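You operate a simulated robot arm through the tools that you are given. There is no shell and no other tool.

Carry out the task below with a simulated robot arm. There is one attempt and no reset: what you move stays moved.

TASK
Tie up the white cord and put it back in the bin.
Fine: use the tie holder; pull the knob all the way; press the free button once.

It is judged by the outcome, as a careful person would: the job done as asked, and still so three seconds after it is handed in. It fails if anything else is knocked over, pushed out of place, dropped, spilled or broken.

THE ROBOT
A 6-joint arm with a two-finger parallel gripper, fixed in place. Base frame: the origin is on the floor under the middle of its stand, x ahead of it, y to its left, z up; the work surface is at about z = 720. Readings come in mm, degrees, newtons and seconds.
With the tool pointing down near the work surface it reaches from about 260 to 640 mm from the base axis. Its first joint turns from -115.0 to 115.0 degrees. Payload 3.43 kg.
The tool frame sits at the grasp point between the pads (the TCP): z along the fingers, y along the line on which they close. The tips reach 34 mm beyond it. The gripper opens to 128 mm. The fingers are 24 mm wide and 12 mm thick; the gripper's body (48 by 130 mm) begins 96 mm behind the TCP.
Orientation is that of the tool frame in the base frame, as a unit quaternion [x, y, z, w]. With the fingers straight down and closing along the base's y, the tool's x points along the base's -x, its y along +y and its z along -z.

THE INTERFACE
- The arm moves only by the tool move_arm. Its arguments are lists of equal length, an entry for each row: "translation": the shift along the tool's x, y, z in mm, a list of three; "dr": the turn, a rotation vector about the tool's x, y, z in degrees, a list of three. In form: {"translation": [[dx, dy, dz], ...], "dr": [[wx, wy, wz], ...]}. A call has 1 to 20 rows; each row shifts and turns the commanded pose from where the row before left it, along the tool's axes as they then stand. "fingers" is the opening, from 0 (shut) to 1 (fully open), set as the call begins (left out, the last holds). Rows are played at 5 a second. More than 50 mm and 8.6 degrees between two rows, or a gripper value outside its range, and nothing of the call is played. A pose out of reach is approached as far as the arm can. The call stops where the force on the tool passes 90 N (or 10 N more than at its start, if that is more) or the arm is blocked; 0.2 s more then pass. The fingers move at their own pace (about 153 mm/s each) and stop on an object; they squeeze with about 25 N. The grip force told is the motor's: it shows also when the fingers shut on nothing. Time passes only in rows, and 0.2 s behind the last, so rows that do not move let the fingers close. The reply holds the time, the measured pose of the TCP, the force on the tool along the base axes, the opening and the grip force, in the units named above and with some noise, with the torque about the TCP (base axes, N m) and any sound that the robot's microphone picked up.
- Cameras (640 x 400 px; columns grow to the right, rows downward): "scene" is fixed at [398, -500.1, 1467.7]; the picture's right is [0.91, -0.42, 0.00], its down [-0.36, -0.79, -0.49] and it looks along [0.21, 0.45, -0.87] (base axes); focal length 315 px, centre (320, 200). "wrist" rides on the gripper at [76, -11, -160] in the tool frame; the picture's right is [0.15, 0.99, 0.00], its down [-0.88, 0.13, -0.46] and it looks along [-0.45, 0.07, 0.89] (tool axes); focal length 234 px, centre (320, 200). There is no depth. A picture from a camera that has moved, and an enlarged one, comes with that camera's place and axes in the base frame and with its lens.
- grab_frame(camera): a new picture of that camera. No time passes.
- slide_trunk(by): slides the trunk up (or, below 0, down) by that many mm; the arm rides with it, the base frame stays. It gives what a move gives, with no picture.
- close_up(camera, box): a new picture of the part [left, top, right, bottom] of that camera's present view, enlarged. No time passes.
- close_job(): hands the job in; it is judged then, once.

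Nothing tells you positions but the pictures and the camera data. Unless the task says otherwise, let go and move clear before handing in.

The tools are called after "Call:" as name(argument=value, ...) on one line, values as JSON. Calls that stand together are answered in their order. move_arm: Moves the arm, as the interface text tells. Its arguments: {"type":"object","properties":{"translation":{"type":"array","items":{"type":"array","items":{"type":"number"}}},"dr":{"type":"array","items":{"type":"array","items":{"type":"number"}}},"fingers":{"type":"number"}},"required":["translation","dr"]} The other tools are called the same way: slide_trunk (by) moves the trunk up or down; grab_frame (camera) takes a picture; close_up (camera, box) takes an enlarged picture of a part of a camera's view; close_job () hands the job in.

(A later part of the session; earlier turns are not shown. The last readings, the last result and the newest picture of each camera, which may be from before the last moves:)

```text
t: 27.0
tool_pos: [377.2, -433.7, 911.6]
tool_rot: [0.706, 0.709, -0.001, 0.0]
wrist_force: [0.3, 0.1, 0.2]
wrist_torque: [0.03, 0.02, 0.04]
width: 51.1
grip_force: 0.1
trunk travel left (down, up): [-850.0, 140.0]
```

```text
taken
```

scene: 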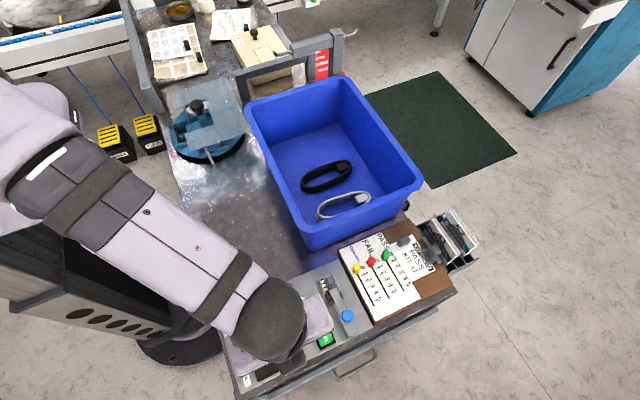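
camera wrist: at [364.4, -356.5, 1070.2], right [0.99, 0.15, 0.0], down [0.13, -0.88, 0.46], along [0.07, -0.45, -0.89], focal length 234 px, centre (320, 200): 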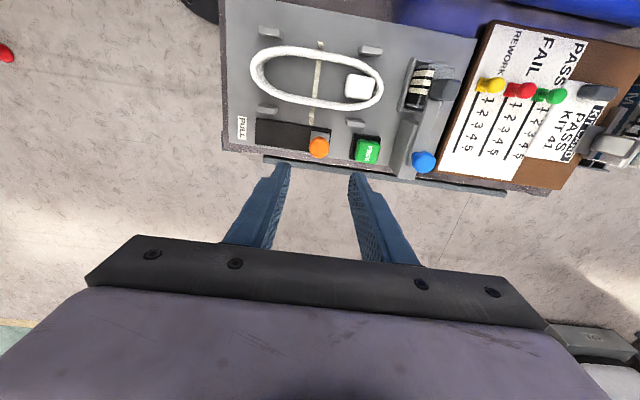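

Call:
close_up(camera="wrist", box=[220, 20, 400, 200])

Call:
close_up(camera="wrist", box=[280, 110, 400, 185])

```text
2.22 times, centred on (310, 110) of wrist
camera zoom: at [364.4, -356.5, 1070.2], right [0.99, 0.15, 0.0], down [0.13, -0.88, 0.46], along [0.07, -0.45, -0.89], focal length 520 px, centre (342, 400)
```

zoom: 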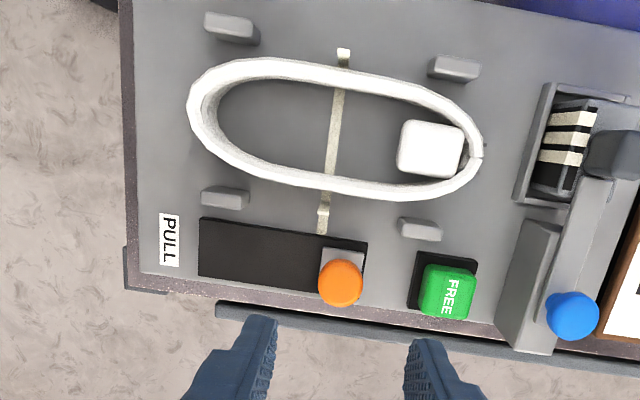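

```text
5.33 times, centred on (340, 148) of wrist
camera zoom: at [364.4, -356.5, 1070.2], right [0.99, 0.15, 0.0], down [0.13, -0.88, 0.46], along [0.07, -0.45, -0.89], focal length 1249 px, centre (213, 480)
```

zoom: 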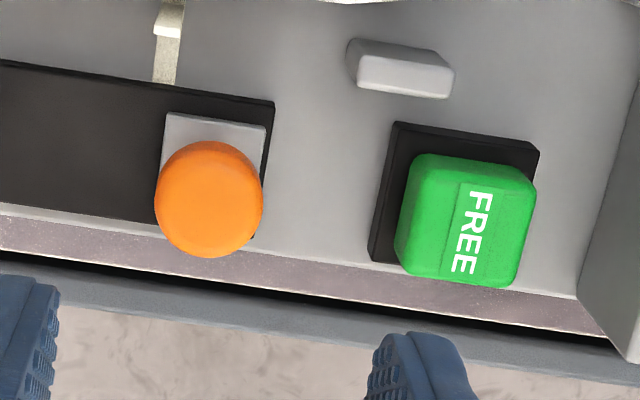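

The knob is a 26 mm cylinder at (375.5, -433.5), and the fingers will straddle it along x with clearance to the green button. I'll descend over it.

Call:
move_arm(translation=[[0, 0, 30], [0, 0, 30], [0, 0, 30], [0, 0, 20], [0, 0, 0], [0, 0, 0]], dr=[[0, 0, 0], [0, 0, 0], [0, 0, 0], [0, 0, 0], [0, 0, 0], [0, 0, 0]])

Call:
grab_frame(camera="wrist")

Call:
grab_frame(camera="scene")

```text
t: 28.4
tool_pos: [375.4, -433.5, 799.3]
tool_rot: [0.706, 0.708, -0.001, -0.001]
wrist_force: [-0.2, -0.4, -0.1]
wrist_torque: [0.0, -0.03, 0.01]
width: 51.5
grip_force: 0.0
trunk travel left (down, up): [-850.0, 140.0]
```

```text
taken
camera wrist: at [364.4, -357.1, 958.3], right [0.99, 0.15, 0.0], down [0.13, -0.88, 0.46], along [0.07, -0.45, -0.89], focal length 234 px, centre (320, 200)
```

wrist: 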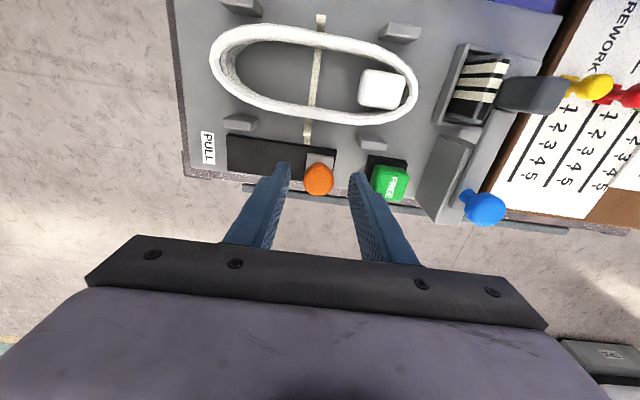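

```text
taken
```

scene: 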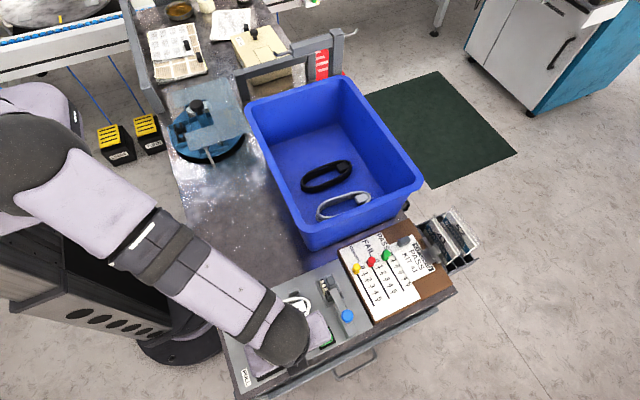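

Call:
close_up(camera="wrist", box=[200, 100, 420, 240])

```text
2.86 times, centred on (310, 170) of wrist
camera zoom: at [364.4, -357.1, 958.3], right [0.99, 0.15, 0.0], down [0.13, -0.88, 0.46], along [0.07, -0.45, -0.89], focal length 669 px, centre (349, 286)
```

zoom: 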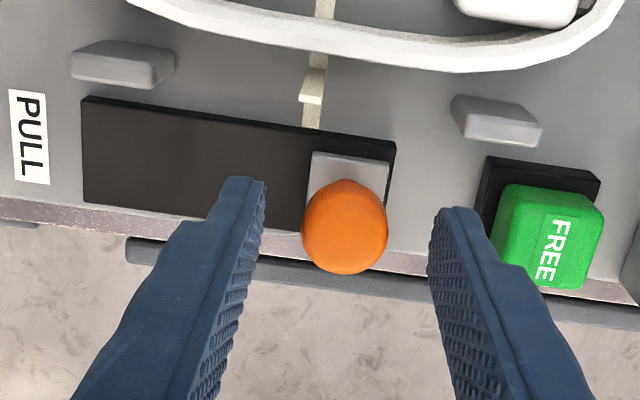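

The knob is well centred between the fingers. I'll go down another 17 mm and close on it.

Call:
move_arm(translation=[[0, 0, 8], [0, 0, 9], [0, 0, 0]], dr=[[0, 0, 0], [0, 0, 0], [0, 0, 0]])

Call:
move_arm(translation=[[0, 0, 0], [0, 0, 0], [0, 0, 0], [0, 0, 0]], dr=[[0, 0, 0], [0, 0, 0], [0, 0, 0], [0, 0, 0]], fingers=0.1)

Call:
close_up(camera="wrist", box=[200, 60, 420, 240])

```text
t: 29.2
tool_pos: [376.0, -433.2, 782.4]
tool_rot: [0.706, 0.708, -0.001, -0.001]
wrist_force: [0.5, 1.1, 0.1]
wrist_torque: [0.0, 0.01, 0.04]
width: 51.2
grip_force: 0.0
trunk travel left (down, up): [-850.0, 140.0]
```

```text
t: 30.2
tool_pos: [375.3, -433.4, 783.3]
tool_rot: [0.706, 0.708, 0.0, -0.002]
wrist_force: [-6.3, -1.8, -2.6]
wrist_torque: [-0.08, 0.11, 0.02]
width: 24.9
grip_force: 44.8
trunk travel left (down, up): [-850.0, 140.0]
```

```text
2.22 times, centred on (310, 150) of wrist
camera zoom: at [363.7, -357.2, 941.7], right [0.99, 0.15, 0.0], down [0.13, -0.88, 0.45], along [0.07, -0.45, -0.89], focal length 520 px, centre (342, 311)
```

zoom: 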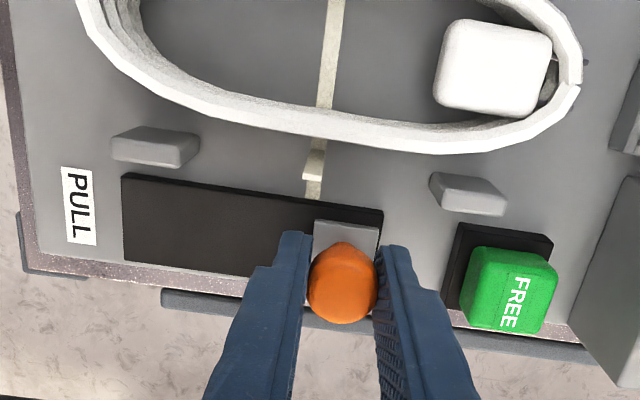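

The knob is gripped. I'll pull it along -x toward the PULL label in modest steps.

Call:
move_arm(translation=[[0, -5, 0], [0, -5, 0], [0, -5, 0], [0, -5, 0], [0, 0, 0]], dr=[[0, 0, 0], [0, 0, 0], [0, 0, 0], [0, 0, 0], [0, 0, 0]])

Call:
close_up(camera="wrist", box=[200, 40, 440, 240])

```text
t: 31.4
tool_pos: [356.7, -433.6, 782.6]
tool_rot: [0.706, 0.708, 0.0, -0.002]
wrist_force: [1.3, 3.0, -13.7]
wrist_torque: [-0.95, -0.01, 0.01]
width: 24.5
grip_force: 45.4
trunk travel left (down, up): [-850.0, 140.0]
```

```text
2.00 times, centred on (320, 140) of wrist
camera zoom: at [344.3, -357.4, 941.9], right [0.99, 0.15, 0.0], down [0.14, -0.88, 0.45], along [0.07, -0.45, -0.89], focal length 468 px, centre (320, 320)
```

zoom: 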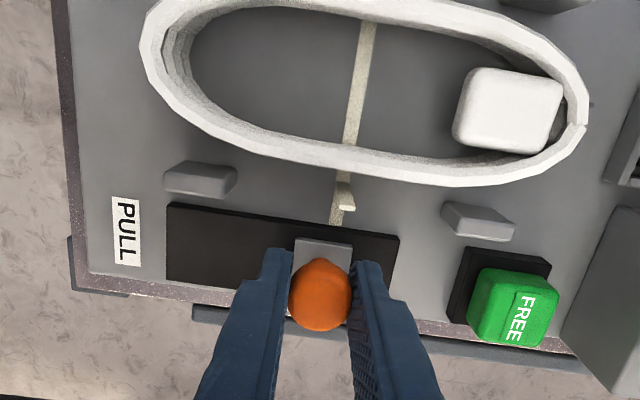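

The knob slides with the gripper. I'll continue pulling.

Call:
move_arm(translation=[[0, -5, 0], [0, -5, 0], [0, -5, 0], [0, -5, 0], [0, -5, 0], [0, -5, 0], [0, 0, 0]], dr=[[0, 0, 0], [0, 0, 0], [0, 0, 0], [0, 0, 0], [0, 0, 0], [0, 0, 0], [0, 0, 0]])

Call:
close_up(camera="wrist", box=[200, 40, 440, 240])

```text
t: 33.0
tool_pos: [326.1, -433.9, 782.6]
tool_rot: [0.706, 0.708, -0.001, -0.001]
wrist_force: [2.5, 5.3, -11.2]
wrist_torque: [0.84, -0.01, -0.02]
width: 24.6
grip_force: 44.9
trunk travel left (down, up): [-850.0, 140.0]
```

```text
2.00 times, centred on (320, 140) of wrist
camera zoom: at [314.7, -357.3, 942.0], right [0.99, 0.15, 0.0], down [0.13, -0.88, 0.45], along [0.07, -0.45, -0.89], focal length 468 px, centre (320, 320)
```

zoom: 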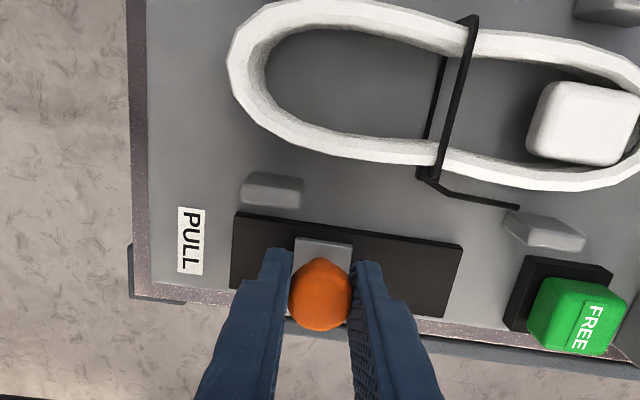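

The tie has started wrapping around the coil's waist. I'll keep pulling to the end stop.

Call:
move_arm(translation=[[0, -5, 0], [0, -5, 0], [0, -4, 0], [0, -4, 0], [0, 0, 0]], dr=[[0, 0, 0], [0, 0, 0], [0, 0, 0], [0, 0, 0], [0, 0, 0]])

Call:
close_up(camera="wrist", box=[200, 40, 440, 240])

```text
t: 34.2
tool_pos: [314.7, -433.4, 783.1]
tool_rot: [0.706, 0.708, -0.001, 0.001]
wrist_force: [33.1, 12.9, -19.6]
wrist_torque: [-0.11, -0.47, 0.07]
width: 24.8
grip_force: 45.1
trunk travel left (down, up): [-850.0, 140.0]
```

```text
2.00 times, centred on (320, 140) of wrist
camera zoom: at [302.9, -356.9, 941.9], right [0.99, 0.15, 0.0], down [0.13, -0.88, 0.46], along [0.07, -0.45, -0.89], focal length 468 px, centre (320, 320)
```

zoom: 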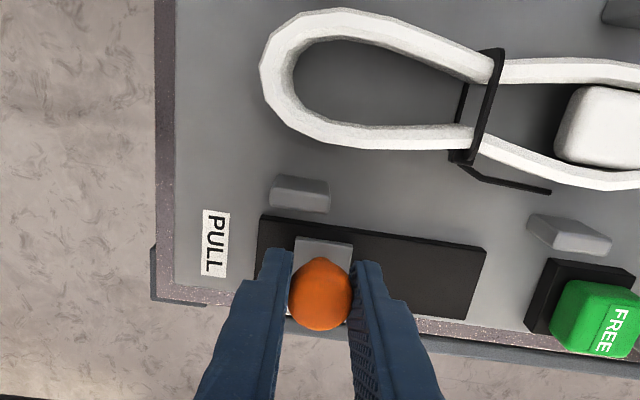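

The force is rising (33 N) as the tie tightens, but some slot remains. I'll keep pulling in small steps to find the true end.

Call:
move_arm(translation=[[0, -2, 0], [0, -2, 0], [0, 0, 0], [0, 0, 0]], dr=[[0, 0, 0], [0, 0, 0], [0, 0, 0], [0, 0, 0]])

Call:
close_up(camera="wrist", box=[200, 40, 440, 240])

```text
t: 35.2
tool_pos: [314.5, -434.7, 782.5]
tool_rot: [0.705, 0.709, 0.0, 0.002]
wrist_force: [48.9, 4.8, -17.8]
wrist_torque: [0.69, -0.66, 0.04]
width: 24.6
grip_force: 44.7
trunk travel left (down, up): [-850.0, 140.0]
```

```text
2.00 times, centred on (320, 140) of wrist
camera zoom: at [302.1, -356.8, 941.9], right [0.99, 0.15, 0.0], down [0.13, -0.88, 0.46], along [0.07, -0.45, -0.89], focal length 468 px, centre (320, 320)
```

zoom: 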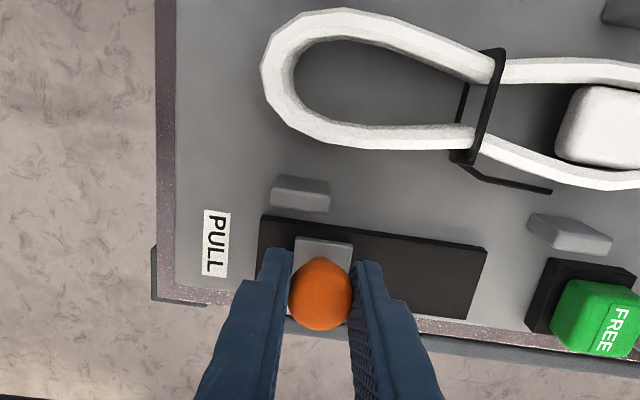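

The position hasn't changed while the force grew, which suggests the end stop at about 61 mm of travel. One slightly firmer check, then I'll relax.

Call:
move_arm(translation=[[0, -2, 0], [0, -2, 0], [0, 0, 0], [0, 0, 0]], dr=[[0, 0, 0], [0, 0, 0], [0, 0, 0], [0, 0, 0]])

Call:
close_up(camera="wrist", box=[200, 40, 440, 240])

```text
t: 36.2
tool_pos: [315.4, -435.9, 783.3]
tool_rot: [0.706, 0.708, 0.001, 0.004]
wrist_force: [61.7, 3.9, -12.4]
wrist_torque: [0.79, -0.85, 0.03]
width: 24.7
grip_force: 45.2
trunk travel left (down, up): [-850.0, 140.0]
```

```text
2.00 times, centred on (320, 140) of wrist
camera zoom: at [301.0, -356.1, 941.7], right [0.99, 0.15, 0.01], down [0.13, -0.88, 0.46], along [0.07, -0.46, -0.89], focal length 468 px, centre (320, 320)
```

zoom: 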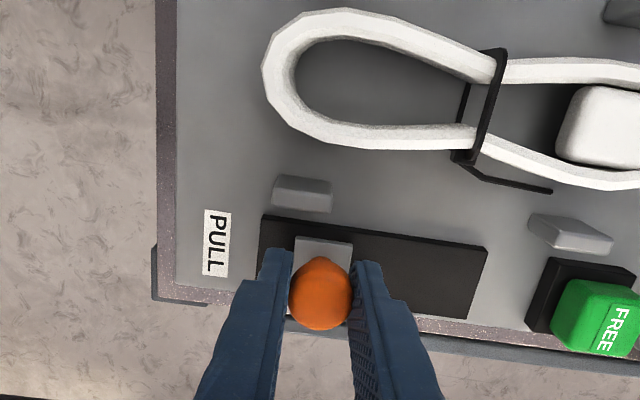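

It's a hard stop, so the knob is fully pulled. I'll relax the push without moving the knob back, then let go.

Call:
move_arm(translation=[[0, 5, 0], [0, 5, 0], [0, 3.5, 0], [0, 0, 0]], dr=[[0, 0, 0], [0, 0, 0], [0, 0, 0], [0, 0, 0]])

Call:
close_up(camera="wrist", box=[200, 40, 440, 240])

```text
t: 37.2
tool_pos: [314.8, -435.1, 783.0]
tool_rot: [0.706, 0.708, -0.002, -0.001]
wrist_force: [23.4, 1.3, -6.9]
wrist_torque: [-0.72, -0.37, -0.01]
width: 24.7
grip_force: 45.2
trunk travel left (down, up): [-850.0, 140.0]
```

```text
2.00 times, centred on (320, 140) of wrist
camera zoom: at [303.8, -357.2, 942.4], right [0.99, 0.15, 0.0], down [0.13, -0.88, 0.46], along [0.07, -0.45, -0.89], focal length 468 px, centre (320, 320)
```

zoom: 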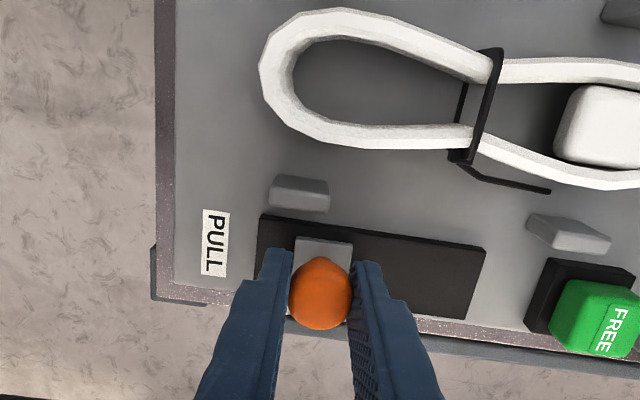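

Call:
move_arm(translation=[[0, 0, 0], [0, 0, 0], [0, 0, 0]], dr=[[0, 0, 0], [0, 0, 0], [0, 0, 0]], fingers=0.38)

Call:
close_up(camera="wrist", box=[200, 40, 440, 240])

```text
t: 38.0
tool_pos: [312.9, -434.4, 785.6]
tool_rot: [0.705, 0.709, 0.0, 0.0]
wrist_force: [0.0, 0.7, -0.2]
wrist_torque: [-0.01, 0.02, 0.01]
width: 48.3
grip_force: 0.1
trunk travel left (down, up): [-850.0, 140.0]
```

```text
2.00 times, centred on (320, 140) of wrist
camera zoom: at [301.3, -357.3, 943.6], right [0.99, 0.15, 0.0], down [0.13, -0.88, 0.45], along [0.07, -0.45, -0.89], focal length 468 px, centre (320, 320)
```

zoom: 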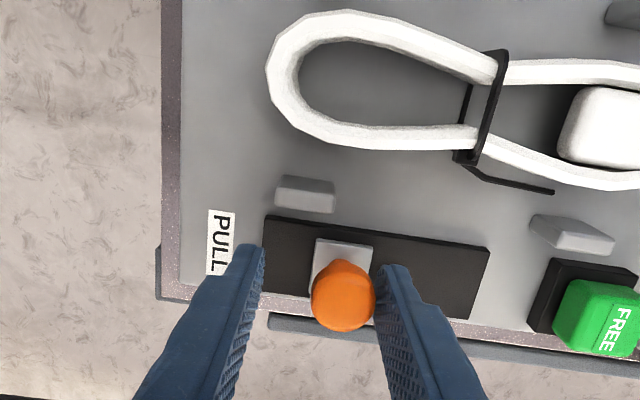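

The coil's waist stays cinched by the tie, and the knob eased back slightly on release. I'll lift off and look at the whole holder.

Call:
move_arm(translation=[[0, 0, -10], [0, 0, -20], [0, 0, -30], [0, 0, -30], [0, 0, -30], [0, 0, 0]], dr=[[0, 0, 0], [0, 0, 0], [0, 0, 0], [0, 0, 0], [0, 0, 0], [0, 0, 0]])

Call:
grab_frame(camera="wrist")

Call:
close_up(camera="wrist", box=[240, 10, 480, 200])

Call:
close_up(camera="scene", box=[210, 260, 370, 400])

```text
t: 39.4
tool_pos: [314.8, -434.1, 904.8]
tool_rot: [0.706, 0.708, 0.0, 0.0]
wrist_force: [-0.3, -0.4, 0.4]
wrist_torque: [-0.02, -0.02, 0.0]
width: 48.7
grip_force: 0.0
trunk travel left (down, up): [-850.0, 140.0]
```

```text
taken
camera wrist: at [302.0, -357.2, 1063.6], right [0.99, 0.15, 0.0], down [0.13, -0.88, 0.45], along [0.07, -0.45, -0.89], focal length 234 px, centre (320, 200)
```

wrist: 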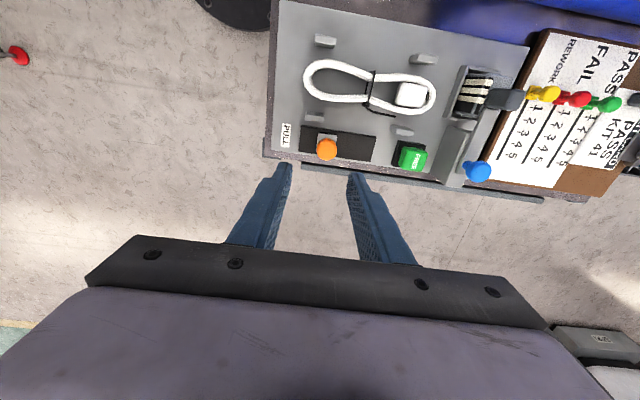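

```text
2.11 times, centred on (360, 105) of wrist
camera zoom: at [302.0, -357.2, 1063.6], right [0.99, 0.15, 0.0], down [0.13, -0.88, 0.45], along [0.07, -0.45, -0.89], focal length 493 px, centre (236, 400)
```

zoom: 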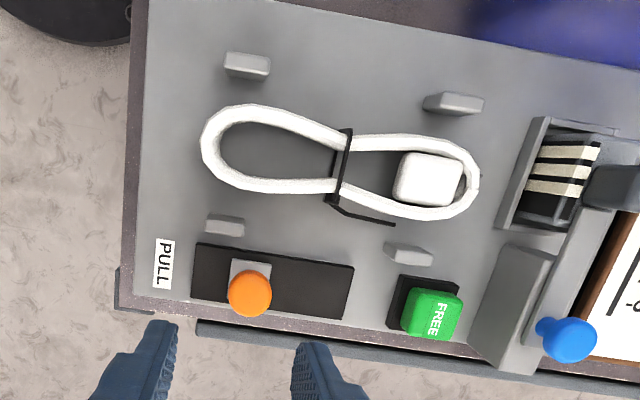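

```text
2.86 times, centred on (290, 330) of scene
camera zoom: at [398.0, -500.1, 1467.7], right [0.91, -0.42, 0.0], down [-0.36, -0.79, -0.49], along [0.21, 0.45, -0.87], focal length 901 px, centre (406, -171)
```

zoom: 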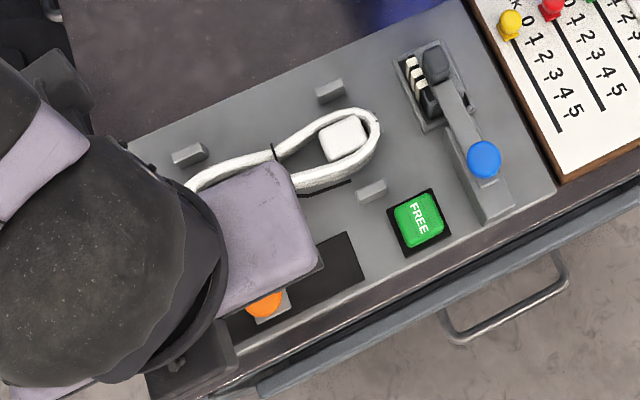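

The tie is fastened around the waist with its tail out. The FREE button is at about (441, -433) with its top near z≈764. I'll close the fingers, move above it and check alignment.

Call:
move_arm(translation=[[0, 32, 0], [0, 32, 0], [0, 32, 0], [0, 30, 0], [0, 0, 20], [0, 0, 20], [0, 0, 0], [0, 0, 0]], dr=[[0, 0, 0], [0, 0, 0], [0, 0, 0], [0, 0, 0], [0, 0, 0], [0, 0, 0], [0, 0, 0], [0, 0, 0]], fingers=0)

Call:
grab_frame(camera="wrist")

Call:
close_up(camera="wrist", box=[200, 60, 440, 220])

Call:
close_up(camera="scene", box=[210, 260, 370, 400])

```text
t: 41.2
tool_pos: [437.6, -433.1, 862.1]
tool_rot: [0.706, 0.708, -0.001, 0.0]
wrist_force: [0.1, -0.3, -0.7]
wrist_torque: [0.01, -0.02, 0.0]
width: 0.1
grip_force: 25.0
trunk travel left (down, up): [-850.0, 140.0]
```

```text
taken
camera wrist: at [426.3, -357.2, 1021.6], right [0.99, 0.15, 0.0], down [0.13, -0.88, 0.46], along [0.07, -0.45, -0.89], focal length 234 px, centre (320, 200)
```

wrist: 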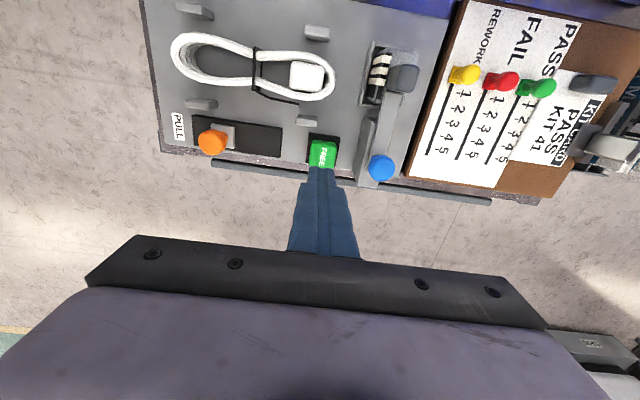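

```text
2.50 times, centred on (320, 140) of wrist
camera zoom: at [426.3, -357.2, 1021.6], right [0.99, 0.15, 0.0], down [0.13, -0.88, 0.46], along [0.07, -0.45, -0.89], focal length 585 px, centre (320, 350)
```

zoom: 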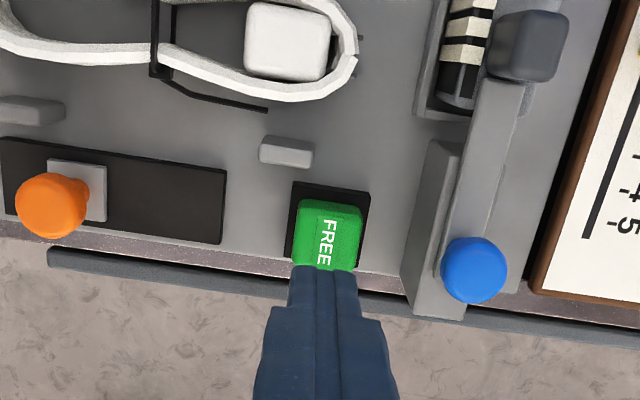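

```text
2.86 times, centred on (290, 330) of scene
camera zoom: at [398.0, -500.1, 1467.7], right [0.91, -0.42, 0.0], down [-0.36, -0.79, -0.49], along [0.21, 0.45, -0.87], focal length 901 px, centre (406, -171)
```

zoom: 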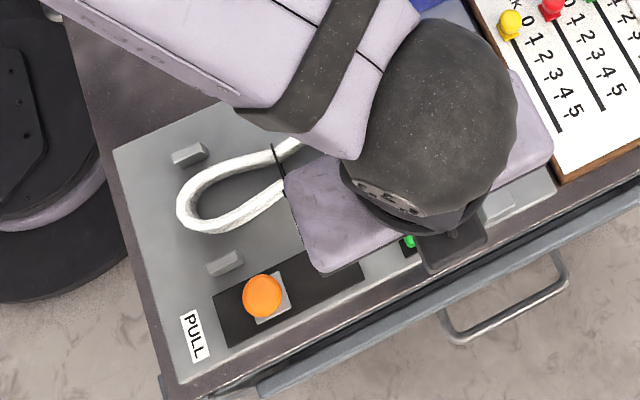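

I'm nearly above the button. I'll correct +3.5 mm in x and come down to about 8 mm above it.

Call:
move_arm(translation=[[0, 3.6, 0], [0, 0, 20], [0, 0, 20], [0, 0, 12], [0, 0, 0], [0, 0, 0]], dr=[[0, 0, 0], [0, 0, 0], [0, 0, 0], [0, 0, 0], [0, 0, 0], [0, 0, 0]])

Call:
close_up(camera="wrist", box=[200, 60, 440, 220])

```text
t: 42.6
tool_pos: [443.9, -433.1, 810.8]
tool_rot: [0.706, 0.709, 0.0, -0.001]
wrist_force: [0.0, 0.4, 0.5]
wrist_torque: [0.0, 0.01, 0.03]
width: 0.2
grip_force: 24.5
trunk travel left (down, up): [-850.0, 140.0]
```

```text
2.50 times, centred on (320, 140) of wrist
camera zoom: at [431.3, -356.3, 970.2], right [0.99, 0.15, 0.0], down [0.13, -0.88, 0.46], along [0.07, -0.45, -0.89], focal length 585 px, centre (320, 350)
```

zoom: 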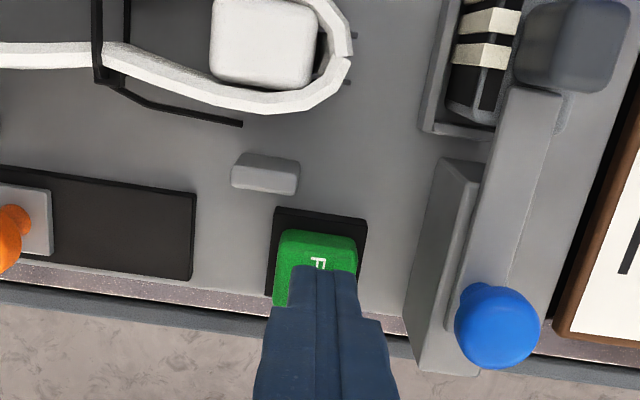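

Aligned over the button. I'll press down gently in small steps, watching force and sound.

Call:
move_arm(translation=[[0, 0, 3], [0, 0, 3], [0, 0, 0]], dr=[[0, 0, 0], [0, 0, 0], [0, 0, 0]])

Call:
move_arm(translation=[[0, 0, 2], [0, 0, 2], [0, 0, 0]], dr=[[0, 0, 0], [0, 0, 0], [0, 0, 0]])

```text
t: 43.4
tool_pos: [443.2, -433.8, 805.5]
tool_rot: [0.706, 0.709, 0.0, 0.0]
wrist_force: [0.1, -0.6, -0.1]
wrist_torque: [0.0, 0.02, 0.0]
width: 0.2
grip_force: 25.3
trunk travel left (down, up): [-850.0, 140.0]
```

```text
t: 44.2
tool_pos: [443.4, -434.1, 802.1]
tool_rot: [0.706, 0.708, 0.0, -0.001]
wrist_force: [-0.7, 0.9, 0.9]
wrist_torque: [0.0, -0.01, 0.02]
width: 0.1
grip_force: 25.4
trunk travel left (down, up): [-850.0, 140.0]
```

Call:
move_arm(translation=[[0, 0, 2], [0, 0, 0]], dr=[[0, 0, 0], [0, 0, 0]])

Call:
move_arm(translation=[[0, 0, 2], [0, 0, 0]], dr=[[0, 0, 0], [0, 0, 0]])

Call:
close_up(camera="wrist", box=[200, 60, 440, 220])

```text
t: 44.8
tool_pos: [443.3, -433.1, 798.1]
tool_rot: [0.706, 0.709, 0.0, 0.0]
wrist_force: [-0.8, -0.1, 0.3]
wrist_torque: [0.0, -0.03, -0.05]
width: 0.1
grip_force: 24.8
trunk travel left (down, up): [-850.0, 140.0]
```

```text
t: 45.4
tool_pos: [442.6, -434.5, 798.3]
tool_rot: [0.706, 0.708, 0.001, 0.0]
wrist_force: [0.7, 0.7, 2.4]
wrist_torque: [0.04, -0.03, -0.01]
width: 0.0
grip_force: 25.5
trunk travel left (down, up): [-850.0, 140.0]
```

```text
2.50 times, centred on (320, 140) of wrist
camera zoom: at [431.4, -357.2, 957.1], right [0.99, 0.15, 0.0], down [0.13, -0.88, 0.46], along [0.07, -0.45, -0.89], focal length 585 px, centre (320, 350)
```

zoom: 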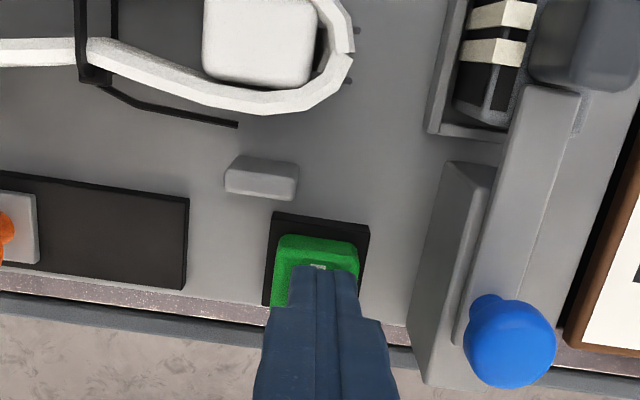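

First contact (about 2 N) at tip z≈763. I'll continue the one press downward.

Call:
move_arm(translation=[[0, 0, 2], [0, 0, 0]], dr=[[0, 0, 0], [0, 0, 0]])

Call:
move_arm(translation=[[0, 0, 2], [0, 0, 0]], dr=[[0, 0, 0], [0, 0, 0]])

```text
t: 46.0
tool_pos: [443.1, -434.2, 795.8]
tool_rot: [0.706, 0.708, 0.0, 0.0]
wrist_force: [0.2, -1.8, 2.3]
wrist_torque: [0.0, 0.05, 0.03]
width: 0.0
grip_force: 25.3
trunk travel left (down, up): [-850.0, 140.0]
```

```text
t: 46.6
tool_pos: [443.1, -434.0, 793.7]
tool_rot: [0.706, 0.708, 0.0, 0.0]
wrist_force: [1.1, -1.7, 3.4]
wrist_torque: [-0.02, -0.03, 0.02]
width: 0.0
grip_force: 25.1
trunk travel left (down, up): [-850.0, 140.0]
heard: click
```

A click, so the button has registered. I'll go straight back up and look at the holder.

Call:
move_arm(translation=[[0, 0, -5], [0, 0, -10], [0, 0, -25], [0, 0, -35], [0, 0, -35], [0, 0, 0]], dr=[[0, 0, 0], [0, 0, 0], [0, 0, 0], [0, 0, 0], [0, 0, 0], [0, 0, 0]])

Call:
grab_frame(camera="wrist")

Call:
close_up(camera="wrist", box=[150, 10, 400, 200])

Call:
close_up(camera="scene", box=[210, 260, 370, 400])

```text
t: 48.0
tool_pos: [443.7, -433.6, 903.7]
tool_rot: [0.706, 0.708, 0.0, -0.001]
wrist_force: [-0.5, -0.2, 0.2]
wrist_torque: [0.02, 0.01, 0.01]
width: 0.1
grip_force: 25.1
trunk travel left (down, up): [-850.0, 140.0]
```

```text
taken
camera wrist: at [431.6, -356.3, 1063.1], right [0.99, 0.15, 0.0], down [0.13, -0.88, 0.45], along [0.07, -0.45, -0.89], focal length 234 px, centre (320, 200)
```

wrist: 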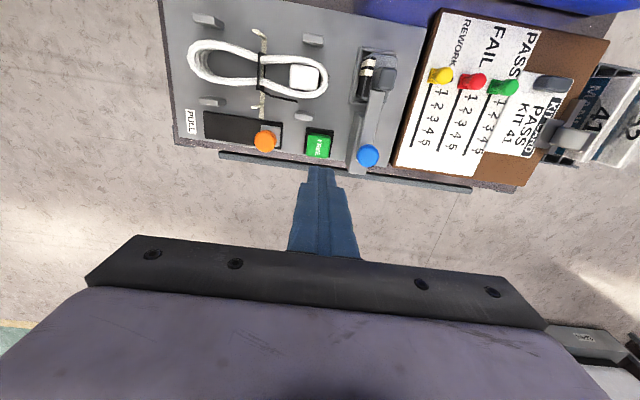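

```text
2.11 times, centred on (275, 105) of wrist
camera zoom: at [431.6, -356.3, 1063.1], right [0.99, 0.15, 0.0], down [0.13, -0.88, 0.45], along [0.07, -0.45, -0.89], focal length 493 px, centre (415, 400)
```

zoom: 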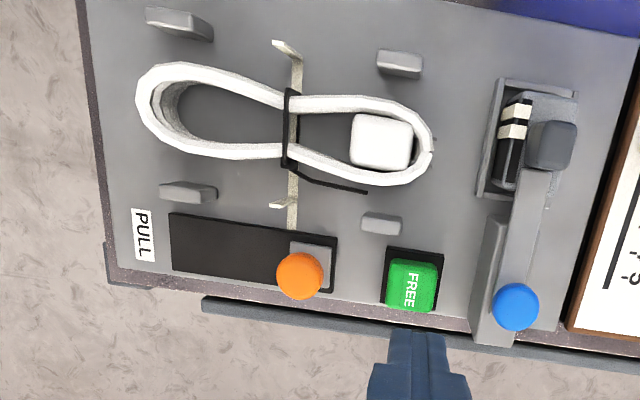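

```text
2.86 times, centred on (290, 330) of scene
camera zoom: at [398.0, -500.1, 1467.7], right [0.91, -0.42, 0.0], down [-0.36, -0.79, -0.49], along [0.21, 0.45, -0.87], focal length 901 px, centre (406, -171)
```

zoom: 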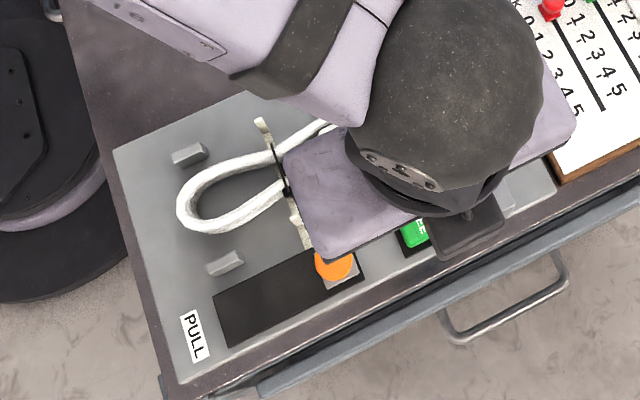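

The station reset itself: the knob is back at its start, a fresh tie was fed, and the cord keeps its black tie around the waist. I'll turn the gripper back and move over the left lobe at x≈334, clear of the posts and the new tie.

Call:
move_arm(translation=[[0, 0, 0], [0, 0, 0], [0, 0, 0], [0, 0, 0], [0, 0, 0], [0, 0, 0], [0, 0, 0], [0, 0, 0], [0, 0, 0], [0, 0, 0], [0, 0, 0], [36.5, 25, 0], [36.5, 25, 0], [36.5, 25.5, 0], [0, 0, 0], [0, 0, 0]], dr=[[0, 0, -8.2], [0, 0, -8.2], [0, 0, -8.2], [0, 0, -8.2], [0, 0, -8.2], [0, 0, -8.2], [0, 0, -8.2], [0, 0, -8.2], [0, 0, -8.2], [0, 0, -8.2], [0, 0, -8], [0, 0, 0], [0, 0, 0], [0, 0, 0], [0, 0, 0], [0, 0, 0]], fingers=0.55)

Call:
grab_frame(camera="wrist")

Call:
close_up(camera="wrist", box=[230, 60, 400, 260])

Call:
close_up(camera="scene", box=[210, 260, 370, 400])

```text
t: 51.4
tool_pos: [331.1, -358.3, 903.7]
tool_rot: [-0.002, 1.0, 0.001, 0.0]
wrist_force: [-1.0, 0.3, 0.0]
wrist_torque: [-0.03, 0.01, -0.01]
width: 70.5
grip_force: 0.0
trunk travel left (down, up): [-850.0, 140.0]
```

```text
taken
camera wrist: at [254.7, -368.0, 1063.1], right [-0.15, 0.99, 0.0], down [0.88, 0.13, 0.46], along [0.45, 0.07, -0.89], focal length 234 px, centre (320, 200)
```

wrist: 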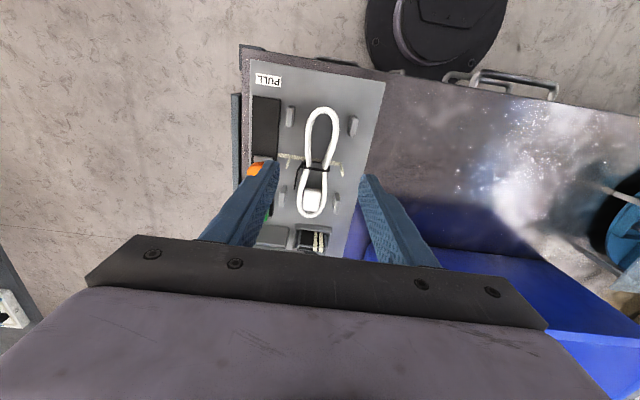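

```text
2.00 times, centred on (315, 160) of wrist
camera zoom: at [254.7, -368.0, 1063.1], right [-0.15, 0.99, 0.0], down [0.88, 0.13, 0.46], along [0.45, 0.07, -0.89], focal length 468 px, centre (330, 280)
```

zoom: 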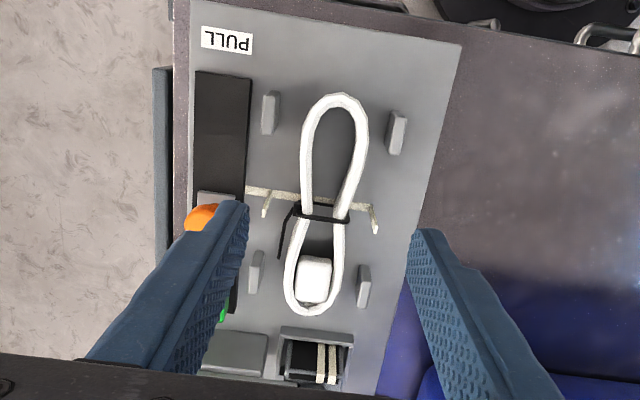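

```text
2.86 times, centred on (290, 330) of scene
camera zoom: at [398.0, -500.1, 1467.7], right [0.91, -0.42, 0.0], down [-0.36, -0.79, -0.49], along [0.21, 0.45, -0.87], focal length 901 px, centre (406, -171)
```

zoom: 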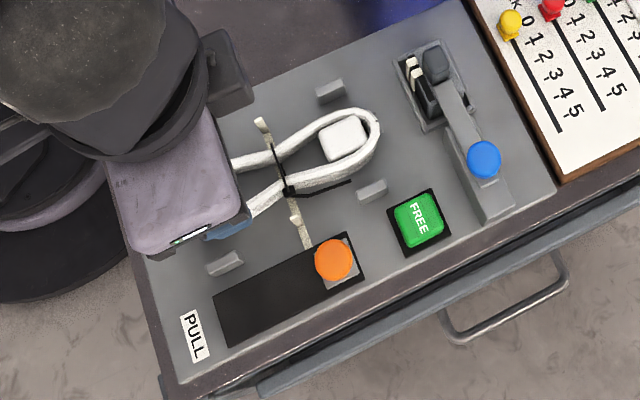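

Everything is clear for the grasp. I'll shift 3 mm in x and descend to z≈771.

Call:
move_arm(translation=[[-3, 0.7, 0], [0, 0, 30], [0, 0, 30], [0, 0, 30], [0, 0, 20], [0, 0, 0], [0, 0, 0]], dr=[[0, 0, 0], [0, 0, 0], [0, 0, 0], [0, 0, 0], [0, 0, 0], [0, 0, 0], [0, 0, 0]])

Call:
close_up(camera="wrist", box=[230, 60, 400, 260])

Call:
close_up(camera="scene", box=[210, 260, 370, 400])

```text
t: 53.0
tool_pos: [335.4, -357.9, 793.2]
tool_rot: [-0.001, 1.0, 0.0, -0.001]
wrist_force: [-0.2, 0.2, -0.1]
wrist_torque: [-0.02, 0.02, -0.02]
width: 70.4
grip_force: 0.1
trunk travel left (down, up): [-850.0, 140.0]
```

```text
2.00 times, centred on (315, 160) of wrist
camera zoom: at [260.4, -368.3, 952.7], right [-0.15, 0.99, 0.0], down [0.88, 0.13, 0.45], along [0.45, 0.07, -0.89], focal length 468 px, centre (330, 280)
```

zoom: 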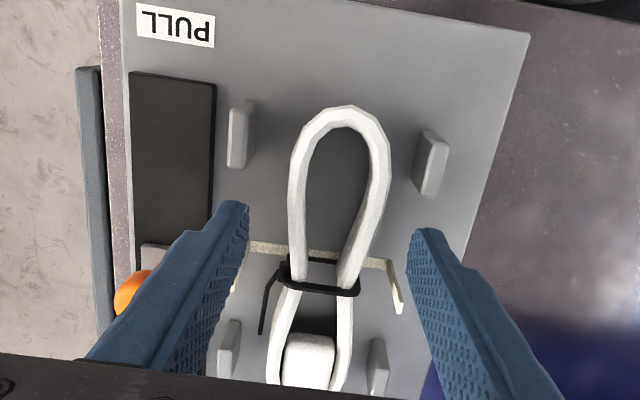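

```text
2.86 times, centred on (290, 330) of scene
camera zoom: at [398.0, -500.1, 1467.7], right [0.91, -0.42, 0.0], down [-0.36, -0.79, -0.49], along [0.21, 0.45, -0.87], focal length 901 px, centre (406, -171)
```

zoom: 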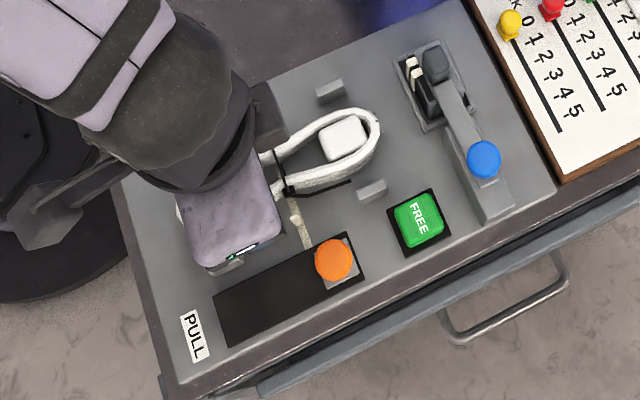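

The fingers are about 2.5 mm off the coil's centreline in y. I'll correct that, descend to z≈770.5, then close.

Call:
move_arm(translation=[[0, 2.5, 0], [0, 0, 8], [0, 0, 8], [0, 0, 6], [0, 0, 0]], dr=[[0, 0, 0], [0, 0, 0], [0, 0, 0], [0, 0, 0], [0, 0, 0]])

Call:
close_up(camera="wrist", box=[230, 60, 400, 260])

```text
t: 54.2
tool_pos: [336.1, -356.2, 772.4]
tool_rot: [-0.001, 1.0, 0.0, -0.001]
wrist_force: [0.0, 0.3, 0.0]
wrist_torque: [0.01, 0.0, 0.02]
width: 70.4
grip_force: 0.1
trunk travel left (down, up): [-850.0, 140.0]
```

```text
2.00 times, centred on (315, 160) of wrist
camera zoom: at [260.3, -366.1, 931.1], right [-0.15, 0.99, 0.0], down [0.88, 0.13, 0.45], along [0.45, 0.07, -0.89], focal length 468 px, centre (330, 280)
```

zoom: 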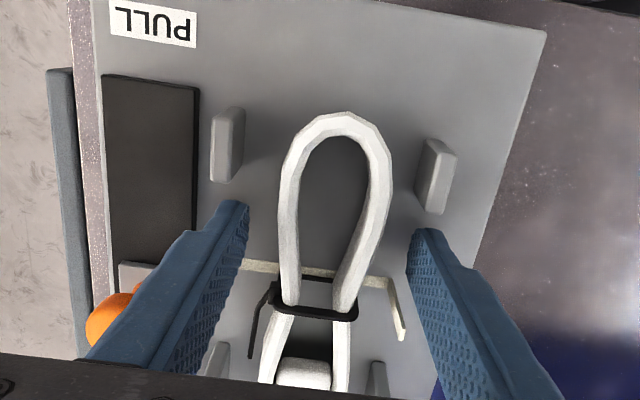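

Call:
move_arm(translation=[[0, 0, 0], [0, 0, 0], [0, 0, 0], [0, 0, 0], [0, 0, 0]], dr=[[0, 0, 0], [0, 0, 0], [0, 0, 0], [0, 0, 0], [0, 0, 0]], fingers=0.1)

Call:
close_up(camera="wrist", box=[230, 60, 400, 260])

Call:
close_up(camera="scene", box=[210, 260, 370, 400])

```text
t: 55.4
tool_pos: [337.0, -356.5, 772.0]
tool_rot: [-0.003, 1.0, -0.001, 0.0]
wrist_force: [0.2, -1.5, -0.2]
wrist_torque: [-0.11, -0.06, -0.04]
width: 63.5
grip_force: 24.9
trunk travel left (down, up): [-850.0, 140.0]
```

```text
2.00 times, centred on (315, 160) of wrist
camera zoom: at [260.4, -366.3, 931.2], right [-0.15, 0.99, 0.0], down [0.88, 0.13, 0.46], along [0.45, 0.07, -0.89], focal length 468 px, centre (330, 280)
```

zoom: 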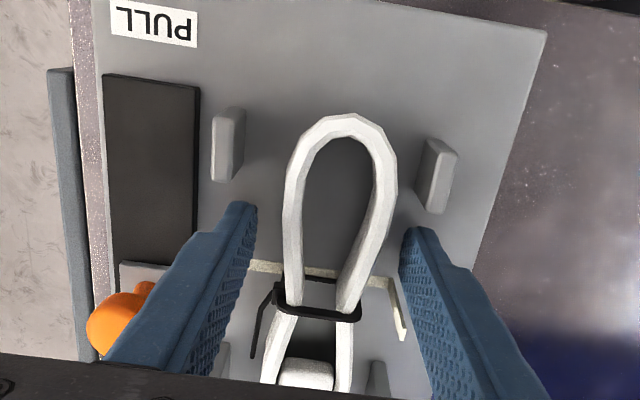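

```text
2.86 times, centred on (290, 330) of scene
camera zoom: at [398.0, -500.1, 1467.7], right [0.91, -0.42, 0.0], down [-0.36, -0.79, -0.49], along [0.21, 0.45, -0.87], focal length 901 px, centre (406, -171)
```

zoom: 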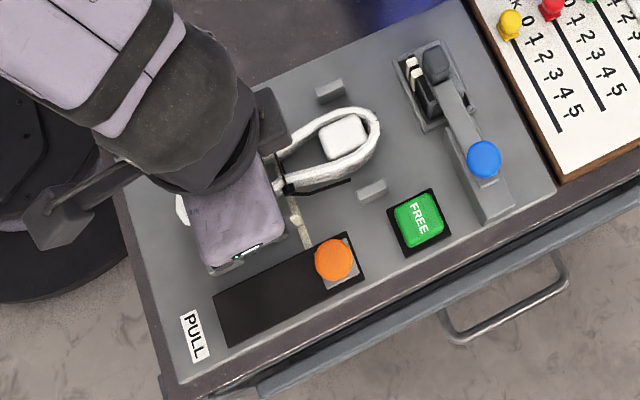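

The grip holds on the coil's body at 63.5 mm, the same as before. I'll lift slowly and check that the coil comes with its tie and the new tie stays put.

Call:
move_arm(translation=[[0, 0, -5], [0, 0, -10], [0, 0, -15], [0, 0, -20], [0, 0, 0]], dr=[[0, 0, 0], [0, 0, 0], [0, 0, 0], [0, 0, 0], [0, 0, 0]])

Call:
grab_frame(camera="wrist")

Call:
close_up(camera="scene", box=[210, 260, 370, 400])

```text
t: 56.6
tool_pos: [336.5, -355.8, 823.7]
tool_rot: [-0.001, 1.0, 0.001, -0.001]
wrist_force: [0.4, -0.1, -1.5]
wrist_torque: [-0.01, 0.03, -0.01]
width: 63.5
grip_force: 25.2
trunk travel left (down, up): [-850.0, 140.0]
```

```text
taken
camera wrist: at [260.3, -365.8, 981.4], right [-0.15, 0.99, 0.0], down [0.88, 0.13, 0.45], along [0.45, 0.07, -0.89], focal length 234 px, centre (320, 200)
```

wrist: 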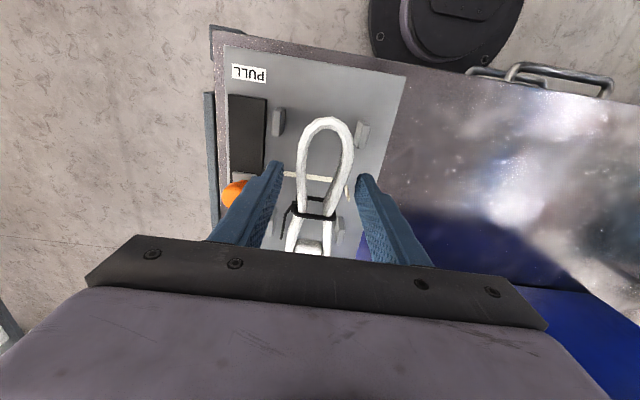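

```text
2.86 times, centred on (290, 330) of scene
camera zoom: at [398.0, -500.1, 1467.7], right [0.91, -0.42, 0.0], down [-0.36, -0.79, -0.49], along [0.21, 0.45, -0.87], focal length 901 px, centre (406, -171)
```

zoom: 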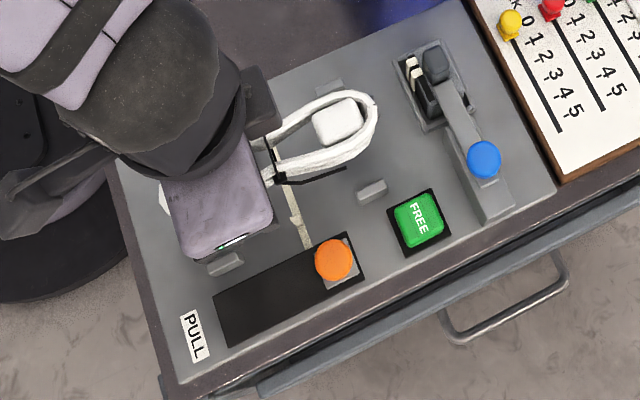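

The tied coil lifts cleanly and the new tie stays on the board. I'll raise it to transit height and carry it back over the bin.

Call:
move_arm(translation=[[0, 0, -40], [0, 0, -40], [0, 0, -40], [0, 0, -35], [0, 0, 0]], dr=[[0, 0, 0], [0, 0, 0], [0, 0, 0], [0, 0, 0], [0, 0, 0]])

Call:
move_arm(translation=[[-23.7, 36.3, 0], [-23.7, 36.3, 0], [-23.7, 36.3, 0], [-23.7, 36.3, 0], [-23.7, 36.3, 0], [-23.7, 36.3, 0], [-23.7, 36.3, 0], [-23.7, 36.3, 0], [-23.7, 36.3, 0], [-23.7, 36.3, 0], [-23.7, 36.3, 0], [0, 0, 0], [0, 0, 0], [0, 0, 0]], dr=[[0, 0, 0], [0, 0, 0], [0, 0, 0], [0, 0, 0], [0, 0, 0], [0, 0, 0], [0, 0, 0], [0, 0, 0], [0, 0, 0], [0, 0, 0], [0, 0, 0], [0, 0, 4.5], [0, 0, 0], [0, 0, 0]])

Call:
grab_frame(camera="wrist")

Call:
grab_frame(camera="scene")

```text
t: 57.8
tool_pos: [337.7, -356.9, 977.6]
tool_rot: [-0.001, 1.0, 0.0, 0.0]
wrist_force: [0.8, 0.2, -1.7]
wrist_torque: [0.02, 0.02, -0.04]
width: 63.4
grip_force: 25.0
trunk travel left (down, up): [-850.0, 140.0]
```

```text
t: 60.8
tool_pos: [595.7, 45.9, 977.5]
tool_rot: [0.037, 0.999, 0.0, 0.0]
wrist_force: [-1.0, -0.2, -1.7]
wrist_torque: [0.01, 0.07, 0.0]
width: 63.6
grip_force: 25.1
trunk travel left (down, up): [-850.0, 140.0]
```

```text
taken
camera wrist: at [520.1, 41.6, 1136.7], right [-0.07, 1.0, 0.0], down [0.89, 0.06, 0.45], along [0.45, 0.03, -0.89], focal length 234 px, centre (320, 200)
```

wrist: 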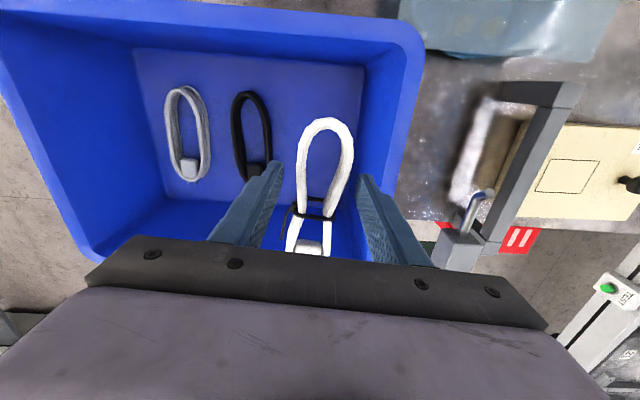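

```text
taken
```

scene: 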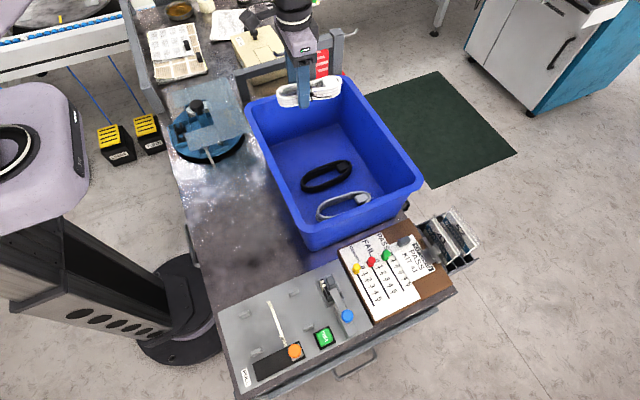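

Back over the original spot. I'll nudge -3 mm in y and lower toward the bin floor.

Call:
move_arm(translation=[[0, -3, 0], [0, 0, 30], [0, 0, 30], [0, 0, 30], [0, 0, 30], [0, 0, 30], [0, 0, 25], [0, 0, 15], [0, 0, 8], [0, 0, 0], [0, 0, 0]], dr=[[0, 0, 0], [0, 0, 0], [0, 0, 0], [0, 0, 0], [0, 0, 0], [0, 0, 0], [0, 0, 0], [0, 0, 0], [0, 0, 0], [0, 0, 0], [0, 0, 0]])

Call:
grab_frame(camera="wrist")

Call:
close_up(camera="scene", box=[240, 70, 400, 200])

```text
t: 63.2
tool_pos: [595.2, 42.4, 778.1]
tool_rot: [0.038, 0.999, 0.0, -0.001]
wrist_force: [-0.7, 0.1, -1.3]
wrist_torque: [-0.02, 0.0, -0.02]
width: 63.6
grip_force: 24.8
trunk travel left (down, up): [-850.0, 140.0]
```

```text
taken
camera wrist: at [518.7, 38.7, 936.5], right [-0.07, 1.0, 0.0], down [0.89, 0.06, 0.45], along [0.45, 0.03, -0.89], focal length 234 px, centre (320, 200)
```

wrist: 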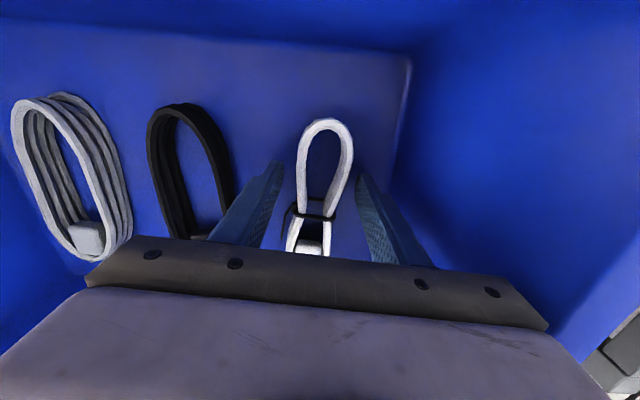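

```text
3.08 times, centred on (320, 135) of scene
camera zoom: at [398.0, -500.1, 1467.7], right [0.91, -0.42, 0.0], down [-0.36, -0.79, -0.49], along [0.21, 0.45, -0.87], focal length 970 px, centre (320, 400)
```

zoom: 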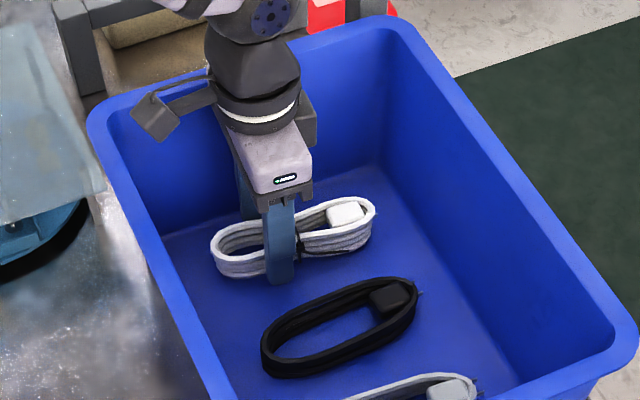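

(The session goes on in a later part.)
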